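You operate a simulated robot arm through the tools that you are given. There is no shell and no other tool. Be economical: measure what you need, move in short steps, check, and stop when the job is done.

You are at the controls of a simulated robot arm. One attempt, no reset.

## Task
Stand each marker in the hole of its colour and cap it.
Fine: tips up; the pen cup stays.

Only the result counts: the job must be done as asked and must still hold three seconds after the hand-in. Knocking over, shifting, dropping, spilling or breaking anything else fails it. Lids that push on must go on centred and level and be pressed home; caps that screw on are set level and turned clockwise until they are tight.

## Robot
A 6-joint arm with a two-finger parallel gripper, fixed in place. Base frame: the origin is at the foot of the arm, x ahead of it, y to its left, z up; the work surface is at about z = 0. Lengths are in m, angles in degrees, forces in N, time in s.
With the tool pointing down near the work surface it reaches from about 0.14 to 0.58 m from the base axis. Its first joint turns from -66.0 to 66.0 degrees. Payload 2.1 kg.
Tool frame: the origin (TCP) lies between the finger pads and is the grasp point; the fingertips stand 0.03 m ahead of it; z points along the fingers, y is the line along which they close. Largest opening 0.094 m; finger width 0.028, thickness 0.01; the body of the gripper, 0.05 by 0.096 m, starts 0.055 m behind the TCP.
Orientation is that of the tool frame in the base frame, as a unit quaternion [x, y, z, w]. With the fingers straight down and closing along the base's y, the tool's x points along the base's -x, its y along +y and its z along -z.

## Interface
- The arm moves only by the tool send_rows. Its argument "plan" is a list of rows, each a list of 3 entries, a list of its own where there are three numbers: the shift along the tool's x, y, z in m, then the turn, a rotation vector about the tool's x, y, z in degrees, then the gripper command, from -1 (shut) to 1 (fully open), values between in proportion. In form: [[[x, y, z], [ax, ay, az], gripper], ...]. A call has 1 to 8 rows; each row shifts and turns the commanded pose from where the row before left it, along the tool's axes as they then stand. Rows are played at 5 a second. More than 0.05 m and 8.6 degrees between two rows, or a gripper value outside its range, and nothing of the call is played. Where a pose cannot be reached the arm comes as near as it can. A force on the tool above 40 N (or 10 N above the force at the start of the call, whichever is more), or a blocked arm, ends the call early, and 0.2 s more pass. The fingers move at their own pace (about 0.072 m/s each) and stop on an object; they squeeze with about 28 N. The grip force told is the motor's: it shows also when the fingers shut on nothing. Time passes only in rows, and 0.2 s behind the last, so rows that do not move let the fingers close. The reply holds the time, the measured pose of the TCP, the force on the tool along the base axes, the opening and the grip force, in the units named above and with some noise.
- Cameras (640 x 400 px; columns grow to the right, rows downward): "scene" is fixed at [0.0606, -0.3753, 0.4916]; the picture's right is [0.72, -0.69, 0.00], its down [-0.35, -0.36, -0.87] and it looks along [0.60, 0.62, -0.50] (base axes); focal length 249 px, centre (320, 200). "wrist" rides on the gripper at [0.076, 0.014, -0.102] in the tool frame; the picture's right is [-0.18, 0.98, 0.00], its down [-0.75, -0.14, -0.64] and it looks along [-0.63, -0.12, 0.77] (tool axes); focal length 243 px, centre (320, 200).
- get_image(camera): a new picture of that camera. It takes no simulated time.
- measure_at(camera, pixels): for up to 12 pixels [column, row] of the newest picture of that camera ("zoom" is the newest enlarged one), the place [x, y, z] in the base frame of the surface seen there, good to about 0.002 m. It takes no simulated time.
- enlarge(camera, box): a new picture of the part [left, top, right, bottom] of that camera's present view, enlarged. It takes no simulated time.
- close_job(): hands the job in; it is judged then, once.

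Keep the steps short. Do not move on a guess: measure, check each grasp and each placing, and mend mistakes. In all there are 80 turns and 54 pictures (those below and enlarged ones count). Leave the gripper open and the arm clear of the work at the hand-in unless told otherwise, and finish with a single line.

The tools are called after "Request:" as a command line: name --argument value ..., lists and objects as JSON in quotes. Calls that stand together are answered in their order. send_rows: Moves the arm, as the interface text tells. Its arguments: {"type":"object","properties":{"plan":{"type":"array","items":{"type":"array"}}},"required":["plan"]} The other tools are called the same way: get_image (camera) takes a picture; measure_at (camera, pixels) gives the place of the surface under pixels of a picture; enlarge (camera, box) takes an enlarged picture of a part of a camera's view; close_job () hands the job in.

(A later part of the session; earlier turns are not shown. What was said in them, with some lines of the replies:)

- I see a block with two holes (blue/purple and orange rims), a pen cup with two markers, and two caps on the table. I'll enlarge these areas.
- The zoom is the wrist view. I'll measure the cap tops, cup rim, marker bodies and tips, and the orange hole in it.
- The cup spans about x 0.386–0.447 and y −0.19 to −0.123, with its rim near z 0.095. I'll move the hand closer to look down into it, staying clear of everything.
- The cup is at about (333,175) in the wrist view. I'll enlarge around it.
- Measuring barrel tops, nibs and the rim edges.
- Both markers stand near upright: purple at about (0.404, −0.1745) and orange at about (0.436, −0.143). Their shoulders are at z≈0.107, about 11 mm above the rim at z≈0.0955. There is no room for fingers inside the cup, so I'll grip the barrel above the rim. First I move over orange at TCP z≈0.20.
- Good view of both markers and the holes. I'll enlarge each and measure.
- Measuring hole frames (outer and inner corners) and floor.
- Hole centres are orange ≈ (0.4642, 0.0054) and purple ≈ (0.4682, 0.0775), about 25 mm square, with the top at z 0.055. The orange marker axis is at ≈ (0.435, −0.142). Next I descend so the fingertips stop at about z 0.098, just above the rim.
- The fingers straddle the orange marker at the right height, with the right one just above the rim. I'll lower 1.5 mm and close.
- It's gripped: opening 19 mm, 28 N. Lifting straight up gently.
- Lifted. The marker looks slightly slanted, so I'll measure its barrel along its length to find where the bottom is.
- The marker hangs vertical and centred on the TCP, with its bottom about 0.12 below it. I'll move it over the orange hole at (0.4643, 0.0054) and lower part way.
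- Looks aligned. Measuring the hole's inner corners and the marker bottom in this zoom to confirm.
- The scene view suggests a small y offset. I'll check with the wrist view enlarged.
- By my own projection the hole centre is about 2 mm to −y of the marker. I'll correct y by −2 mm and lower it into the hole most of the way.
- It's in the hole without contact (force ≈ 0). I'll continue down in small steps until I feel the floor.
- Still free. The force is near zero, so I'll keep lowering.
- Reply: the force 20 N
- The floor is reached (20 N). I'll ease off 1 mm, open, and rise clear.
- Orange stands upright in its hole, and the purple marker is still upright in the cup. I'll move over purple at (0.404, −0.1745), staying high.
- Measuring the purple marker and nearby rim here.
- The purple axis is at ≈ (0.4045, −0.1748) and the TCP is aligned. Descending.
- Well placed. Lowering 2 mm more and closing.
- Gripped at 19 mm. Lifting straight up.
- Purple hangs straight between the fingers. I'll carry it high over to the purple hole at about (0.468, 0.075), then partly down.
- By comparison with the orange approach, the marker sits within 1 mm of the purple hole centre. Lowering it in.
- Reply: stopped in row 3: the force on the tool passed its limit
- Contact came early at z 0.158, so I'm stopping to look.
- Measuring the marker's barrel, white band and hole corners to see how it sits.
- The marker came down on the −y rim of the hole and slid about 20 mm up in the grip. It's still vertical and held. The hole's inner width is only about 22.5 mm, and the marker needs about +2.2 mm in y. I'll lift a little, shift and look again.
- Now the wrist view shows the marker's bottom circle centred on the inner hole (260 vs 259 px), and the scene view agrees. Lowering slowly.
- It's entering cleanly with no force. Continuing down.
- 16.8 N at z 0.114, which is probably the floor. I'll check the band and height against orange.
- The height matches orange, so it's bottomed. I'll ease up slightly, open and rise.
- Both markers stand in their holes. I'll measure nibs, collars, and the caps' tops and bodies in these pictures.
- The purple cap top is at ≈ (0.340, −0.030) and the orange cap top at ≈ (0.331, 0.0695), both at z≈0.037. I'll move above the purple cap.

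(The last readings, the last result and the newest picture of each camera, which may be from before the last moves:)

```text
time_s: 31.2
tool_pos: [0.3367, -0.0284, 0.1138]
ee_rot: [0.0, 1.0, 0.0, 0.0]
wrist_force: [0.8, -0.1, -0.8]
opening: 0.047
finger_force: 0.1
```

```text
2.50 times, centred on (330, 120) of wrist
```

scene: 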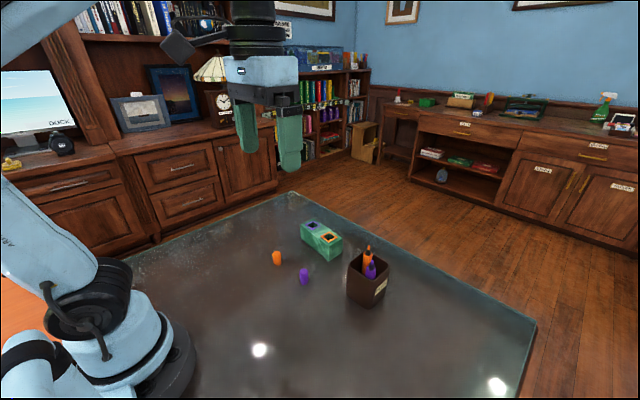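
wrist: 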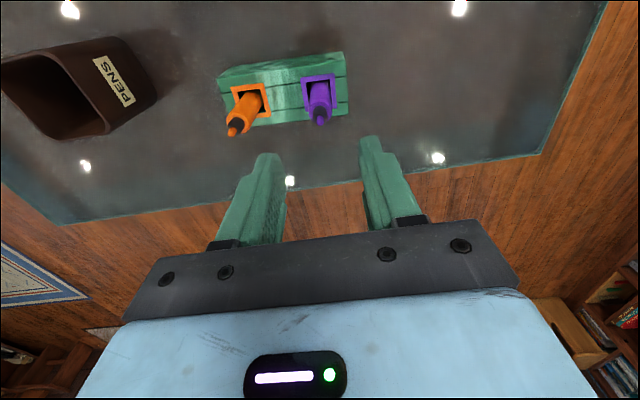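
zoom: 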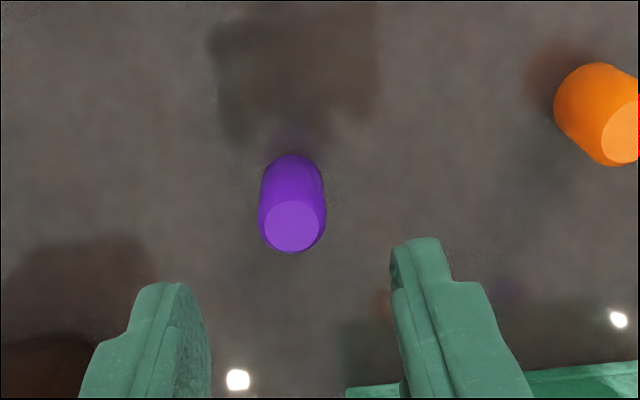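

Request:
measure_at --camera "zoom" --pixels '[[292, 226], [268, 228], [317, 225], [292, 204], [292, 249], [292, 165], [262, 205], [323, 205], [625, 133], [606, 135], [292, 180]]'

```text
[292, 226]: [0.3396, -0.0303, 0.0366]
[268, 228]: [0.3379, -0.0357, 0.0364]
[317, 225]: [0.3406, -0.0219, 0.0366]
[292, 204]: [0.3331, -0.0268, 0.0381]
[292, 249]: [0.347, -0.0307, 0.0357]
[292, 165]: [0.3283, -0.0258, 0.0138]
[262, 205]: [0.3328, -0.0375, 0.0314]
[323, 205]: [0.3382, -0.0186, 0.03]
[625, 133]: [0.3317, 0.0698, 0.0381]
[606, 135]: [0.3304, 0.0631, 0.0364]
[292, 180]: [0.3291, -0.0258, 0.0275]
```

The cap axis is ≈ (0.3395, −0.029) and well centred between the fingers. I'll lower to TCP z≈0.045 and close.

Request:
send_rows --plan '[[[-0.001, -0.0005, 0.025], [0, 0, 0], -0.1], [[0, 0, 0.025], [0, 0, 0], -0.1], [[0, 0, 0.019], [0, 0, 0], -0.1], [[0, 0, 0], [0, 0, 0], -0.1], [[0, 0, 0], [0, 0, 0], -0.5], [[0, 0, 0], [0, 0, 0], -1], [[0, 0, 0], [0, 0, 0], -1], [[0, 0, 0], [0, 0, 0], -1]]'

Request:
enlarge --camera "wrist" --box '[220, 80, 440, 240]'

```text
time_s: 33.0
tool_pos: [0.3384, -0.0291, 0.0439]
ee_rot: [-0.001, 1.0, -0.002, 0.0]
wrist_force: [0.3, -0.3, -0.4]
opening: 0.0198
finger_force: 28.0
```

```text
2.50 times, centred on (330, 160) of wrist
```

zoom: 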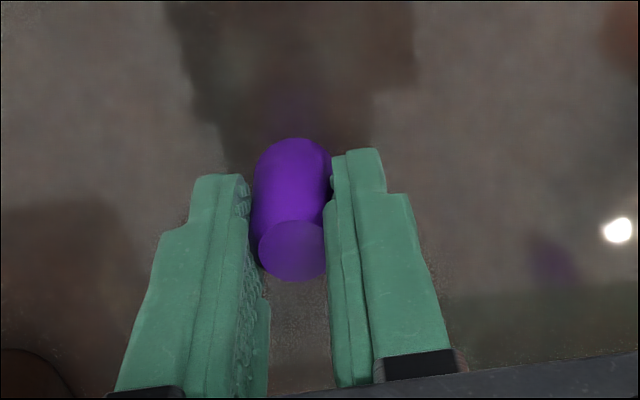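

Cap gripped (19.8 mm). Measuring its top relative to the TCP to find any offset.

Request:
measure_at --camera "zoom" --pixels '[[292, 250], [292, 225], [292, 276], [275, 250], [310, 250], [292, 200], [292, 180], [292, 160]]'

Request:
send_rows --plan '[[[0, 0, -0.005], [0, 0, 0], -1], [[0, 0, -0.02], [0, 0, 0], -1], [[0, 0, -0.04], [0, 0, 0], -1], [[0, 0, -0.045], [0, 0, 0], -1], [[0, 0, -0.045], [0, 0, 0], -1], [[0, 0, 0], [0, 0, 0], -1]]'

```text
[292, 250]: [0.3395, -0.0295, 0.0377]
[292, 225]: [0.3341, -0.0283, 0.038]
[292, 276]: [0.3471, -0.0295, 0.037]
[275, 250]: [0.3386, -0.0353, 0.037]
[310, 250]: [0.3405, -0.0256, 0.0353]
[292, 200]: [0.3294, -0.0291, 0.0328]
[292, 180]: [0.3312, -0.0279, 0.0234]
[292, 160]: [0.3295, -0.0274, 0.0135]
```

```text
time_s: 34.4
tool_pos: [0.3393, -0.03, 0.1996]
ee_rot: [0.0, 1.0, 0.0, 0.0]
wrist_force: [-0.9, 0.0, -0.2]
opening: 0.02
finger_force: 28.0
```

The cap sits centred on the TCP (cap axis ≈ TCP + 0.8 mm in x), with its bottom 44 mm below it. I'll move above the purple marker at (0.4695, 0.0775).

Request:
send_rows --plan '[[[-0.0325, 0.0268, 0], [0, 0, 0], -1], [[-0.0325, 0.0268, 0], [0, 0, 0], -1], [[-0.0325, 0.0268, 0], [0, 0, 0], -1], [[-0.0325, 0.0268, 0], [0, 0, 0], -1], [[0, 0, 0.014], [0, 0, 0], -1], [[0, 0, 0], [0, 0, 0], -1]]'

Request:
enlarge --camera "wrist" --box '[280, 70, 380, 220]'

Request:
enlarge --camera "scene" --box '[290, 165, 370, 230]'

```text
time_s: 35.8
tool_pos: [0.4719, 0.0768, 0.1846]
ee_rot: [-0.001, 1.0, -0.001, 0.0]
wrist_force: [0.2, -0.6, 0.3]
opening: 0.02
finger_force: 27.9
```

```text
2.67 times, centred on (330, 145) of wrist
```

zoom: 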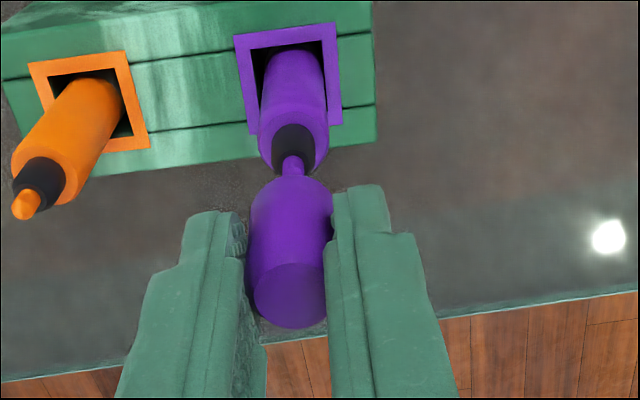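

```text
6.15 times, centred on (330, 198) of scene
```

zoom: 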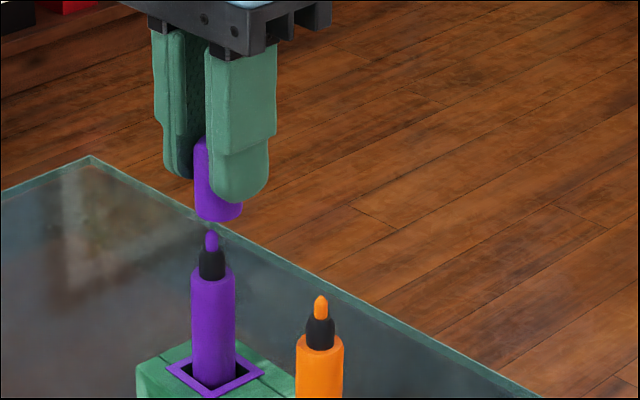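

The scene view shows the cap about 3 mm right of the marker (218 vs 211 px), and the wrist view shows almost none. Solving both gives the cap +3 mm in x and −1 mm in y. Correcting, lowering 4 mm and re-checking.

Request:
send_rows --plan '[[[0.003, 0.001, 0.004], [0, 0, 0], -1], [[0, 0, 0], [0, 0, 0], -1], [[0, 0, 0], [0, 0, 0], -1]]'

Request:
enlarge --camera "scene" --box '[290, 180, 340, 215]'

Request:
enlarge --camera "wrist" --box '[290, 90, 350, 200]'

```text
time_s: 36.6
tool_pos: [0.4684, 0.0769, 0.1816]
ee_rot: [0.0, 1.0, -0.001, -0.001]
wrist_force: [-0.2, -0.2, -0.3]
opening: 0.02
finger_force: 28.2
```

```text
11.43 times, centred on (315, 198) of scene
```

zoom: 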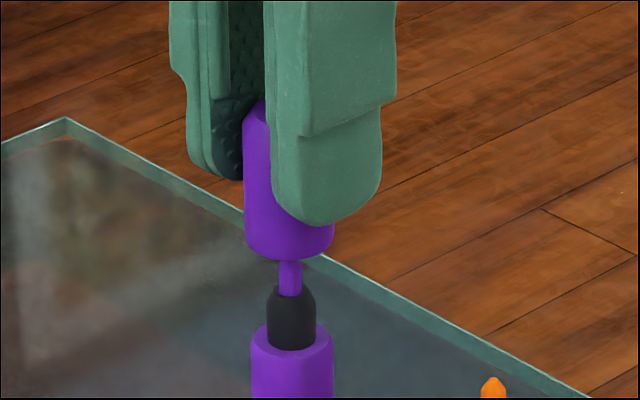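

```text
3.64 times, centred on (320, 145) of wrist
```

zoom: 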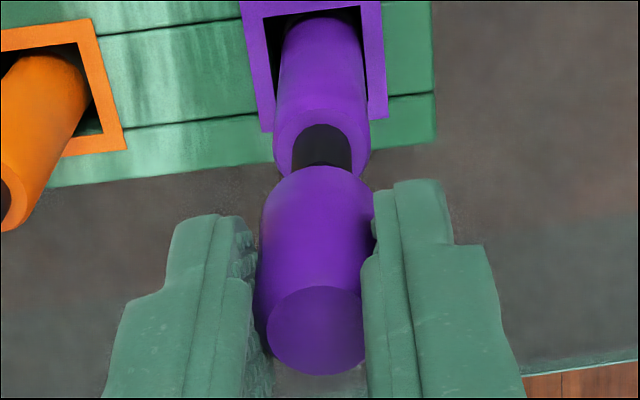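

Nearly aligned. The remaining offset is about +1.2 mm in x and +0.7 mm in y. Correcting, then lowering slowly over the nib.

Request:
send_rows --plan '[[[-0.0012, 0.0007, 0], [0, 0, 0], -1], [[0, 0, 0.005], [0, 0, 0], -1], [[0, 0, 0.004], [0, 0, 0], -1], [[0, 0, 0.003], [0, 0, 0], -1], [[0, 0, 0.003], [0, 0, 0], -1], [[0, 0, 0], [0, 0, 0], -1]]'

Request:
enlarge --camera "scene" --box '[290, 185, 340, 220]'

```text
time_s: 38.0
tool_pos: [0.469, 0.08, 0.1656]
ee_rot: [0.0, 1.0, -0.001, 0.0]
wrist_force: [-0.2, -0.2, 0.8]
opening: 0.02
finger_force: 27.8
```

```text
11.43 times, centred on (315, 202) of scene
```

zoom: 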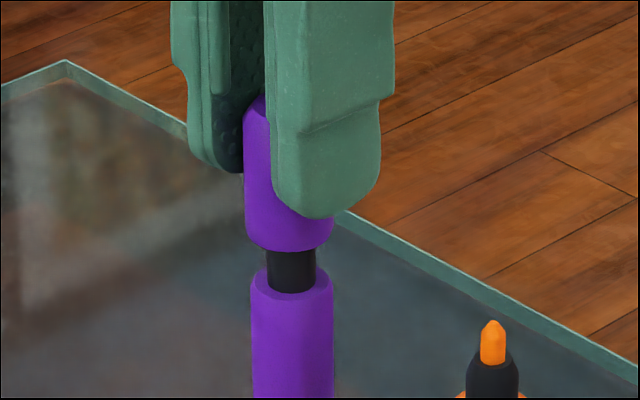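

The cap has gone over the nib and part of the collar with no force. Continuing down to the shoulder.

Request:
send_rows --plan '[[[-0.0003, 0, 0.004], [0, 0, 0], -1], [[0, 0, 0.003], [0, 0, 0], -1], [[0, 0, 0.003], [0, 0, 0], -1], [[0, 0, 0], [0, 0, 0], -1]]'

```text
time_s: 39.0
tool_pos: [0.4686, 0.078, 0.1554]
ee_rot: [0.0, 1.0, 0.0, 0.0]
wrist_force: [0.3, -0.8, 30.1]
opening: 0.0198
finger_force: 27.5
```

30 N at z 0.155. Checking how the cap sits.

Request:
enlarge --camera "scene" --box '[290, 185, 340, 220]'

```text
11.43 times, centred on (315, 202) of scene
```

zoom: 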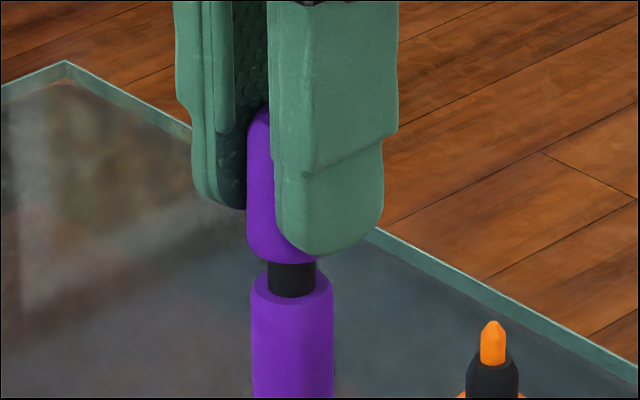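

The cap moved only about 3 mm while the fingers slid down it, leaving roughly a 9 mm gap to the shoulder. I'll check centring in the wrist view.

Request:
enlarge --camera "wrist" --box '[290, 90, 350, 190]'

```text
4.00 times, centred on (320, 140) of wrist
```

zoom: 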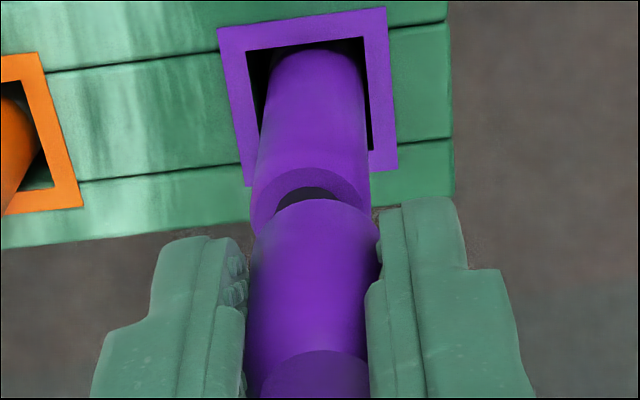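

The cap's lower rim is resting on the collar's top edge, about 1 mm off-centre to +y. I'll lift 4 mm to unload and re-check alignment.

Request:
send_rows --plan '[[[0, 0, -0.004], [0, 0, 0], -1], [[0, -0.0009, 0], [0, 0, 0], -1], [[0, 0, 0], [0, 0, 0], -1]]'

Request:
enlarge --camera "wrist" --box '[290, 90, 350, 190]'

Request:
enlarge --camera "scene" --box '[290, 185, 340, 220]'

```text
time_s: 39.8
tool_pos: [0.4683, 0.0779, 0.1598]
ee_rot: [0.0, 1.0, -0.001, 0.0]
wrist_force: [0.2, -0.4, -0.8]
opening: 0.0197
finger_force: 27.9
```

```text
4.00 times, centred on (320, 140) of wrist
```

zoom: 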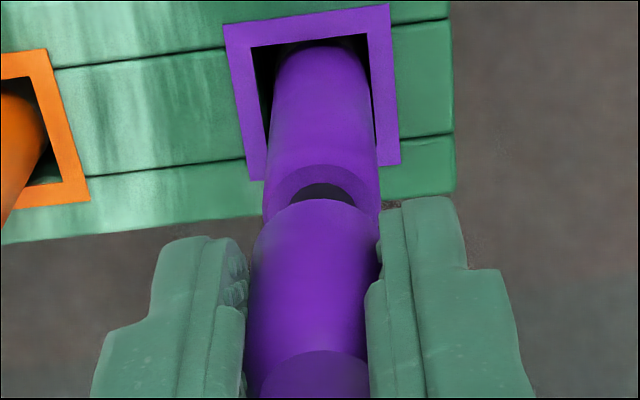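

```text
11.43 times, centred on (315, 202) of scene
```

zoom: 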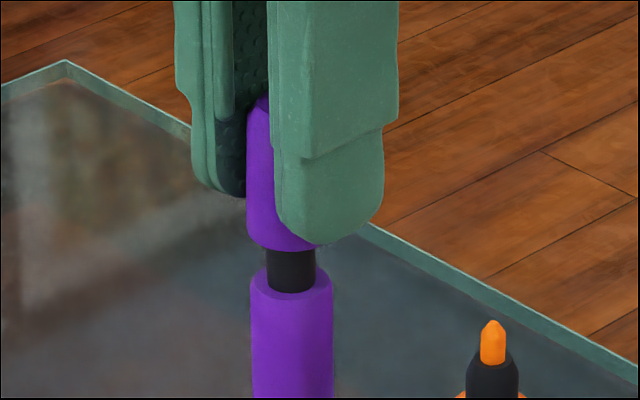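

Unloaded, the marker sprang back: it now sits about 1.1 mm to +y of the cap and lines up in the scene view. I'll shift by (+0.7 mm x, +1.0 mm y), then lower in small steps while reading the force.

Request:
send_rows --plan '[[[-0.0007, 0.001, 0], [0, 0, 0], -1], [[0, 0, 0.002], [0, 0, 0], -1], [[0, 0, 0.0015], [0, 0, 0], -1], [[0, 0, 0.001], [0, 0, 0], -1], [[0, 0, 0], [0, 0, 0], -1]]'

```text
time_s: 41.0
tool_pos: [0.4695, 0.079, 0.1554]
ee_rot: [0.0, 1.0, -0.001, 0.001]
wrist_force: [-0.5, -0.6, -0.2]
opening: 0.0199
finger_force: 27.9
```

No force at this depth now, where it jammed before. Continuing.

Request:
send_rows --plan '[[[0, 0, 0.0015], [0, 0, 0], -1], [[0, 0, 0.0015], [0, 0, 0], -1], [[0, 0, 0], [0, 0, 0], -1]]'

```text
time_s: 41.8
tool_pos: [0.4696, 0.0804, 0.1529]
ee_rot: [0.0, 1.0, -0.001, 0.0]
wrist_force: [0.4, 0.0, -0.5]
opening: 0.0198
finger_force: 27.8
```

Request:
send_rows --plan '[[[0, 0, 0.002], [0, 0, 0], -1], [[0, 0, 0.002], [0, 0, 0], -1], [[0, 0, 0], [0, 0, 0], -1]]'

```text
time_s: 42.6
tool_pos: [0.4701, 0.0791, 0.1491]
ee_rot: [0.0, 1.0, -0.001, 0.0]
wrist_force: [-0.4, 0.3, 0.1]
opening: 0.0199
finger_force: 28.5
```

Still free, so the collar is inside the cap. Continuing down in 1.5 mm steps.

Request:
send_rows --plan '[[[0, 0, 0.0015], [0, 0, 0], -1], [[0, 0, 0.0015], [0, 0, 0], -1], [[0, 0, 0.001], [0, 0, 0], -1], [[0, 0, 0], [0, 0, 0], -1]]'

```text
time_s: 43.6
tool_pos: [0.4694, 0.0793, 0.1447]
ee_rot: [0.001, 1.0, 0.0, 0.001]
wrist_force: [3.5, -3.6, 26.4]
opening: 0.0199
finger_force: 28.1
```

26 N at z 0.1447, about where the shoulder should be. Checking.

Request:
enlarge --camera "scene" --box '[290, 185, 350, 230]'

```text
8.89 times, centred on (320, 208) of scene
```

zoom: 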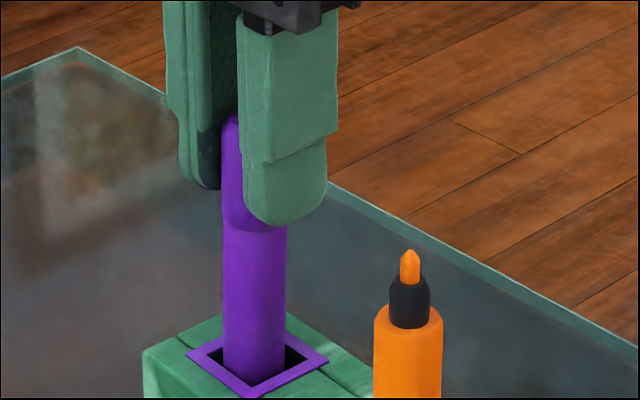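

The cap now sits down on the shoulder with no gap visible. I'll release, rise, close the fingers and press from above to make sure it's home.

Request:
send_rows --plan '[[[0, 0, 0.001], [0, 0, 0], -1], [[0, 0, -0.001], [0, 0, 0], -1], [[0, 0, 0], [0, 0, 0], -0.5], [[0, 0, 0], [0, 0, 0], -0.3], [[0, 0, -0.02], [0, 0, 0], -0.3], [[0, 0, -0.025], [0, 0, 0], -0.3], [[0, 0, 0], [0, 0, 0], -1], [[0, 0, 0], [0, 0, 0], -1]]'

```text
time_s: 45.4
tool_pos: [0.4694, 0.0788, 0.1913]
ee_rot: [0.0, 1.0, -0.002, 0.0]
wrist_force: [0.0, -1.1, -0.3]
opening: 0.0
finger_force: 27.8
```

The fingers are shut above the cap. Pressing down slowly, expecting contact near TCP z≈0.174.

Request:
send_rows --plan '[[[0, 0, 0.01], [0, 0, 0], -1], [[0, 0, 0.003], [0, 0, 0], -1], [[0, 0, 0.002], [0, 0, 0], -1], [[0, 0, 0.001], [0, 0, 0], -1], [[0, 0, 0], [0, 0, 0], -1]]'

```text
time_s: 46.6
tool_pos: [0.4698, 0.0762, 0.1753]
ee_rot: [-0.001, 1.0, -0.001, 0.0]
wrist_force: [0.1, 0.0, 10.8]
opening: 0.0
finger_force: 28.3
```

Request:
send_rows --plan '[[[0, 0, 0.0008], [0, 0, 0], -1], [[0, 0, 0.0008], [0, 0, 0], -1], [[0, 0, 0.0008], [0, 0, 0], -1], [[0, 0, 0], [0, 0, 0], -1]]'

```text
time_s: 47.4
tool_pos: [0.4699, 0.0781, 0.1742]
ee_rot: [0.001, 1.0, -0.001, 0.001]
wrist_force: [0.3, 0.1, 15.6]
opening: 0.0
finger_force: 27.6
stopped in row 3: the force on the tool passed its limit (the readings are from after the stop); the commanded pose is now the measured one
```

Pressed to the 40 N limit with no further travel, so purple is home. Rising and moving to the orange cap at ≈ (0.331, 0.0697).

Request:
send_rows --plan '[[[0, 0, -0.035], [0, 0, 0], -1], [[0.0347, -0.0022, 0], [0, 0, 0], -0.5], [[0.0347, -0.0022, 0], [0, 0, 0], 0], [[0.0347, -0.0022, 0], [0, 0, 0], 0], [[0.0346, -0.0022, 0], [0, 0, 0], 0], [[0, 0, 0.045], [0, 0, 0], 0], [[0, 0, 0.045], [0, 0, 0], 0], [[0, 0, 0], [0, 0, 0], 0]]'

Request:
enlarge --camera "wrist" --box '[250, 70, 390, 200]'

```text
time_s: 49.1
tool_pos: [0.3317, 0.0721, 0.1153]
ee_rot: [0.0, 1.0, -0.001, 0.001]
wrist_force: [0.1, -0.5, -0.2]
opening: 0.0467
finger_force: 0.1
```

```text
3.08 times, centred on (320, 135) of wrist
```

zoom: 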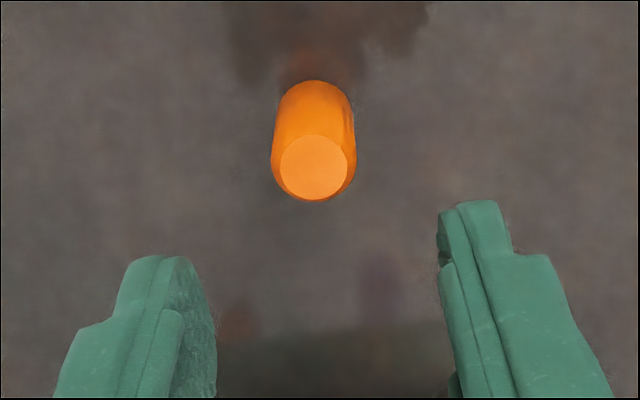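

Request:
measure_at --camera "zoom" --pixels '[[314, 168], [314, 140], [314, 196], [283, 168], [345, 168], [312, 105], [312, 120], [276, 145], [352, 145]]'

```text
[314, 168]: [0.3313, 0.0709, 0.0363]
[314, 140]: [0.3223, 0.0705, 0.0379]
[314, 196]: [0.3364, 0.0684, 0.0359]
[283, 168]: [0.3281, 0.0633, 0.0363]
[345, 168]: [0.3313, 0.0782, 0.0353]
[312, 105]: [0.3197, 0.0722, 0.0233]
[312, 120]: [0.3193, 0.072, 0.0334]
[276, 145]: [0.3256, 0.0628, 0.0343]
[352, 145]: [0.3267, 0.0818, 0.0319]
```

The cap is about 2 mm to −x and 1.3 mm to −y of the TCP. I'll shift, lower to z≈0.045 and close.

Request:
send_rows --plan '[[[0.002, -0.0013, 0.025], [0, 0, 0], -0.1], [[0, 0, 0.025], [0, 0, 0], -0.1], [[0, 0, 0.02], [0, 0, 0], -0.1], [[0, 0, 0], [0, 0, 0], -0.1], [[0, 0, 0], [0, 0, 0], -0.5], [[0, 0, 0], [0, 0, 0], -1], [[0, 0, 0], [0, 0, 0], -1], [[0, 0, 0], [0, 0, 0], -1]]'

```text
time_s: 51.0
tool_pos: [0.3299, 0.0674, 0.0497]
ee_rot: [0.001, 1.0, -0.001, 0.0]
wrist_force: [0.4, 0.5, -0.2]
opening: 0.0197
finger_force: 28.2
```

Orange cap gripped at 19.7 mm, with its bottom about 49 mm below the TCP. Lifting.

Request:
send_rows --plan '[[[0, 0, -0.005], [0, 0, 0], -1], [[0, 0, -0.025], [0, 0, 0], -1], [[0, 0, -0.045], [0, 0, 0], -1], [[0, 0, -0.045], [0, 0, 0], -1], [[0, 0, -0.04], [0, 0, 0], -1], [[0, 0, 0], [0, 0, 0], -1]]'

Request:
send_rows --plan '[[[-0.0337, -0.016, 0], [0, 0, 0], -1], [[-0.0337, -0.016, 0], [0, 0, 0], -1], [[-0.0337, -0.016, 0], [0, 0, 0], -1], [[-0.0337, -0.0158, 0], [0, 0, 0], -1], [[0, 0, 0], [0, 0, 0], -1], [[0, 0, 0], [0, 0, 0], -1]]'

```text
time_s: 52.4
tool_pos: [0.3295, 0.0689, 0.2074]
ee_rot: [0.0, 1.0, -0.002, 0.0]
wrist_force: [0.4, -0.3, 0.2]
opening: 0.02
finger_force: 27.9
```

```text
time_s: 53.8
tool_pos: [0.4644, 0.0051, 0.207]
ee_rot: [0.0, 1.0, -0.001, 0.001]
wrist_force: [0.4, -0.1, -0.5]
opening: 0.0199
finger_force: 27.9
```

Above the orange marker. I'll lower until the cap is about 6 mm above the nib, then check in both views.

Request:
send_rows --plan '[[[0, 0, 0.012], [0, 0, 0], -1], [[0, 0, 0.008], [0, 0, 0], -1], [[0, 0, 0], [0, 0, 0], -1], [[0, 0, 0], [0, 0, 0], -1]]'

Request:
enlarge --camera "scene" --box '[300, 185, 360, 230]'

Request:
enlarge --camera "wrist" --box '[290, 90, 350, 190]'

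```text
time_s: 54.8
tool_pos: [0.4646, 0.0041, 0.1869]
ee_rot: [-0.001, 1.0, 0.0, 0.0]
wrist_force: [0.5, -0.4, -1.2]
opening: 0.0199
finger_force: 27.5
```

```text
8.89 times, centred on (330, 208) of scene
```

zoom: 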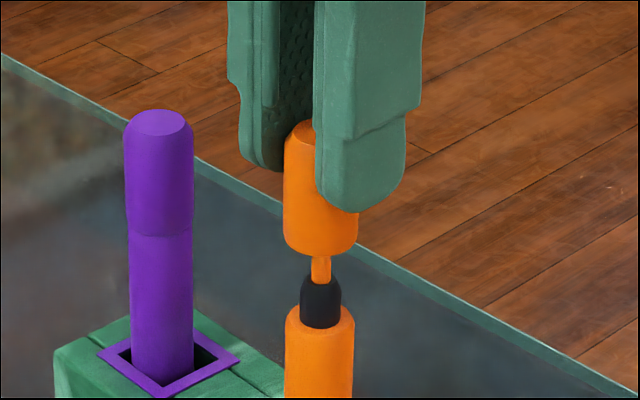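

```text
4.00 times, centred on (320, 140) of wrist
```

zoom: 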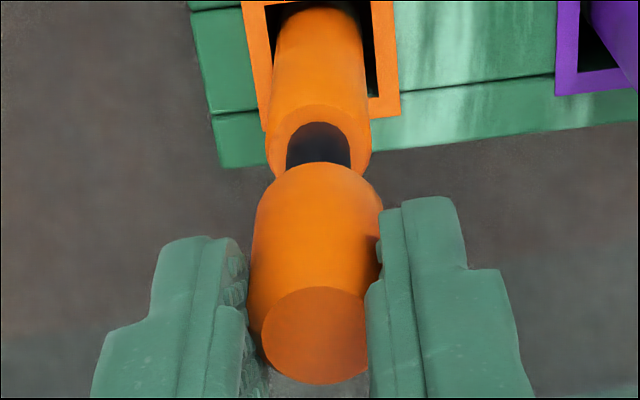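

Purple is capped flush and level. The orange cap needs only about +0.7 mm x and +0.2 mm y. Correcting, then lowering over the nib to just past the collar top.

Request:
send_rows --plan '[[[-0.0007, 0.0002, 0], [0, 0, 0], -1], [[0, 0, 0.005], [0, 0, 0], -1], [[0, 0, 0.004], [0, 0, 0], -1], [[0, 0, 0.004], [0, 0, 0], -1], [[0, 0, 0.002], [0, 0, 0], -1], [[0, 0, 0.0015], [0, 0, 0], -1], [[0, 0, 0.0015], [0, 0, 0], -1], [[0, 0, 0], [0, 0, 0], -1]]'

```text
time_s: 56.5
tool_pos: [0.4635, 0.0036, 0.1697]
ee_rot: [0.0, 1.0, 0.0, 0.0]
wrist_force: [-0.1, -0.2, 0.9]
opening: 0.0199
finger_force: 27.7
```

No contact so far. Continuing in 1.5 mm steps.

Request:
send_rows --plan '[[[0, 0, 0.0015], [0, 0, 0], -1], [[0, 0, 0.0015], [0, 0, 0], -1], [[0, 0, 0], [0, 0, 0], -1]]'

```text
time_s: 57.4
tool_pos: [0.4653, 0.0044, 0.1683]
ee_rot: [0.0, 1.0, -0.001, 0.0]
wrist_force: [-0.3, -0.1, -0.4]
opening: 0.0197
finger_force: 28.0
```

Request:
send_rows --plan '[[[0, 0, 0.0015], [0, 0, 0], -1], [[0, 0, 0.0015], [0, 0, 0], -1], [[0, 0, 0.0015], [0, 0, 0], -1], [[0, 0, 0], [0, 0, 0], -1]]'

```text
time_s: 58.4
tool_pos: [0.4651, 0.0045, 0.1634]
ee_rot: [0.001, 1.0, -0.001, 0.0]
wrist_force: [0.8, 0.1, 0.1]
opening: 0.0198
finger_force: 28.2
```

Past the collar top with no force, so it's centred. Continuing to the shoulder.

Request:
send_rows --plan '[[[0, 0, 0.0015], [0, 0, 0], -1], [[0, 0, 0.0015], [0, 0, 0], -1], [[0, 0, 0.0015], [0, 0, 0], -1], [[0, 0, 0.001], [0, 0, 0], -1], [[0, 0, 0.001], [0, 0, 0], -1], [[0, 0, 0], [0, 0, 0], -1]]'

```text
time_s: 59.8
tool_pos: [0.4632, 0.0048, 0.157]
ee_rot: [0.0, 1.0, -0.001, 0.001]
wrist_force: [-0.7, -1.7, 30.1]
opening: 0.02
finger_force: 27.4
```

30 N at z 0.157, the expected shoulder height. I'll release, rise, shut the fingers and press from above.

Request:
send_rows --plan '[[[0, 0, -0.0005], [0, 0, 0], -1], [[0, 0, 0], [0, 0, 0], -0.6], [[0, 0, 0], [0, 0, 0], -0.3], [[0, 0, 0], [0, 0, 0], -0.3], [[0, 0, -0.02], [0, 0, 0], -0.3], [[0, 0, -0.014], [0, 0, 0], -0.3], [[0, 0, 0], [0, 0, 0], -1], [[0, 0, 0], [0, 0, 0], -1]]'

Request:
send_rows --plan '[[[0, 0, 0.01], [0, 0, 0], -1], [[0, 0, 0.003], [0, 0, 0], -1], [[0, 0, 0.002], [0, 0, 0], -1], [[0, 0, 0.001], [0, 0, 0], -1], [[0, 0, 0], [0, 0, 0], -1]]'

```text
time_s: 61.5
tool_pos: [0.4648, 0.0022, 0.1917]
ee_rot: [0.0, 1.0, -0.001, 0.001]
wrist_force: [-0.5, 0.4, 0.7]
opening: 0.0
finger_force: 28.0
```

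```text
time_s: 62.8
tool_pos: [0.4652, 0.0047, 0.1752]
ee_rot: [0.0, 1.0, -0.001, 0.001]
wrist_force: [0.0, 0.8, -0.1]
opening: 0.0003
finger_force: 27.8
```

Request:
send_rows --plan '[[[0, 0, 0.0008], [0, 0, 0], -1], [[0, 0, 0.0008], [0, 0, 0], -1], [[0, 0, 0.0008], [0, 0, 0], -1], [[0, 0, 0.0008], [0, 0, 0], -1], [[0, 0, 0.0008], [0, 0, 0], -1], [[0, 0, 0], [0, 0, 0], -1]]'

```text
time_s: 63.9
tool_pos: [0.4644, 0.0034, 0.1752]
ee_rot: [0.0, 1.0, -0.001, 0.002]
wrist_force: [-0.2, -0.4, 16.6]
opening: 0.0
finger_force: 27.8
stopped in row 5: the force on the tool passed its limit (the readings are from after the stop); the commanded pose is now the measured one
```

Pressed to the limit at z≈0.175, the same height as purple. I'll rise, open, back away and take a last look.

Request:
send_rows --plan '[[[0, 0, -0.03], [0, 0, 0], -1], [[0, 0, -0.045], [0, 0, 0], -1], [[0.04, 0, -0.02], [0, 0, 0], 0], [[0.045, 0, 0], [0, 0, 0], 1], [[0.045, 0, 0], [0, 0, 0], 1], [[0.03, 0, 0], [0, 0, 0], 1], [[0, 0, 0], [0, 0, 0], 1], [[0, 0, 0], [0, 0, 0], 1]]'

Request:
enlarge --camera "scene" --box '[280, 180, 400, 310]'

```text
time_s: 65.7
tool_pos: [0.3008, 0.0038, 0.268]
ee_rot: [0.001, 1.0, 0.0, 0.0]
wrist_force: [0.7, 0.6, 0.5]
opening: 0.0939
finger_force: 0.1
```

```text
3.08 times, centred on (340, 245) of scene
```

zoom: 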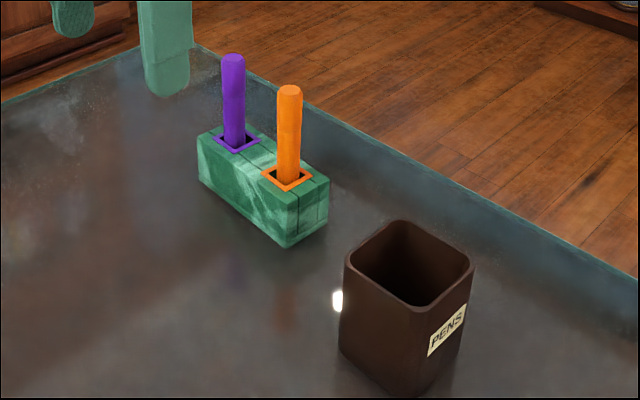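

Both markers stand capped in their holes, the cup hasn't moved, and the gripper is open and clear. Handing in.

Request:
close_job

```text
The job is handed in.
```

Both markers stand tips up in the holes of their colour, each cap is pressed home, the pen cup is where it was, and the job is handed in.
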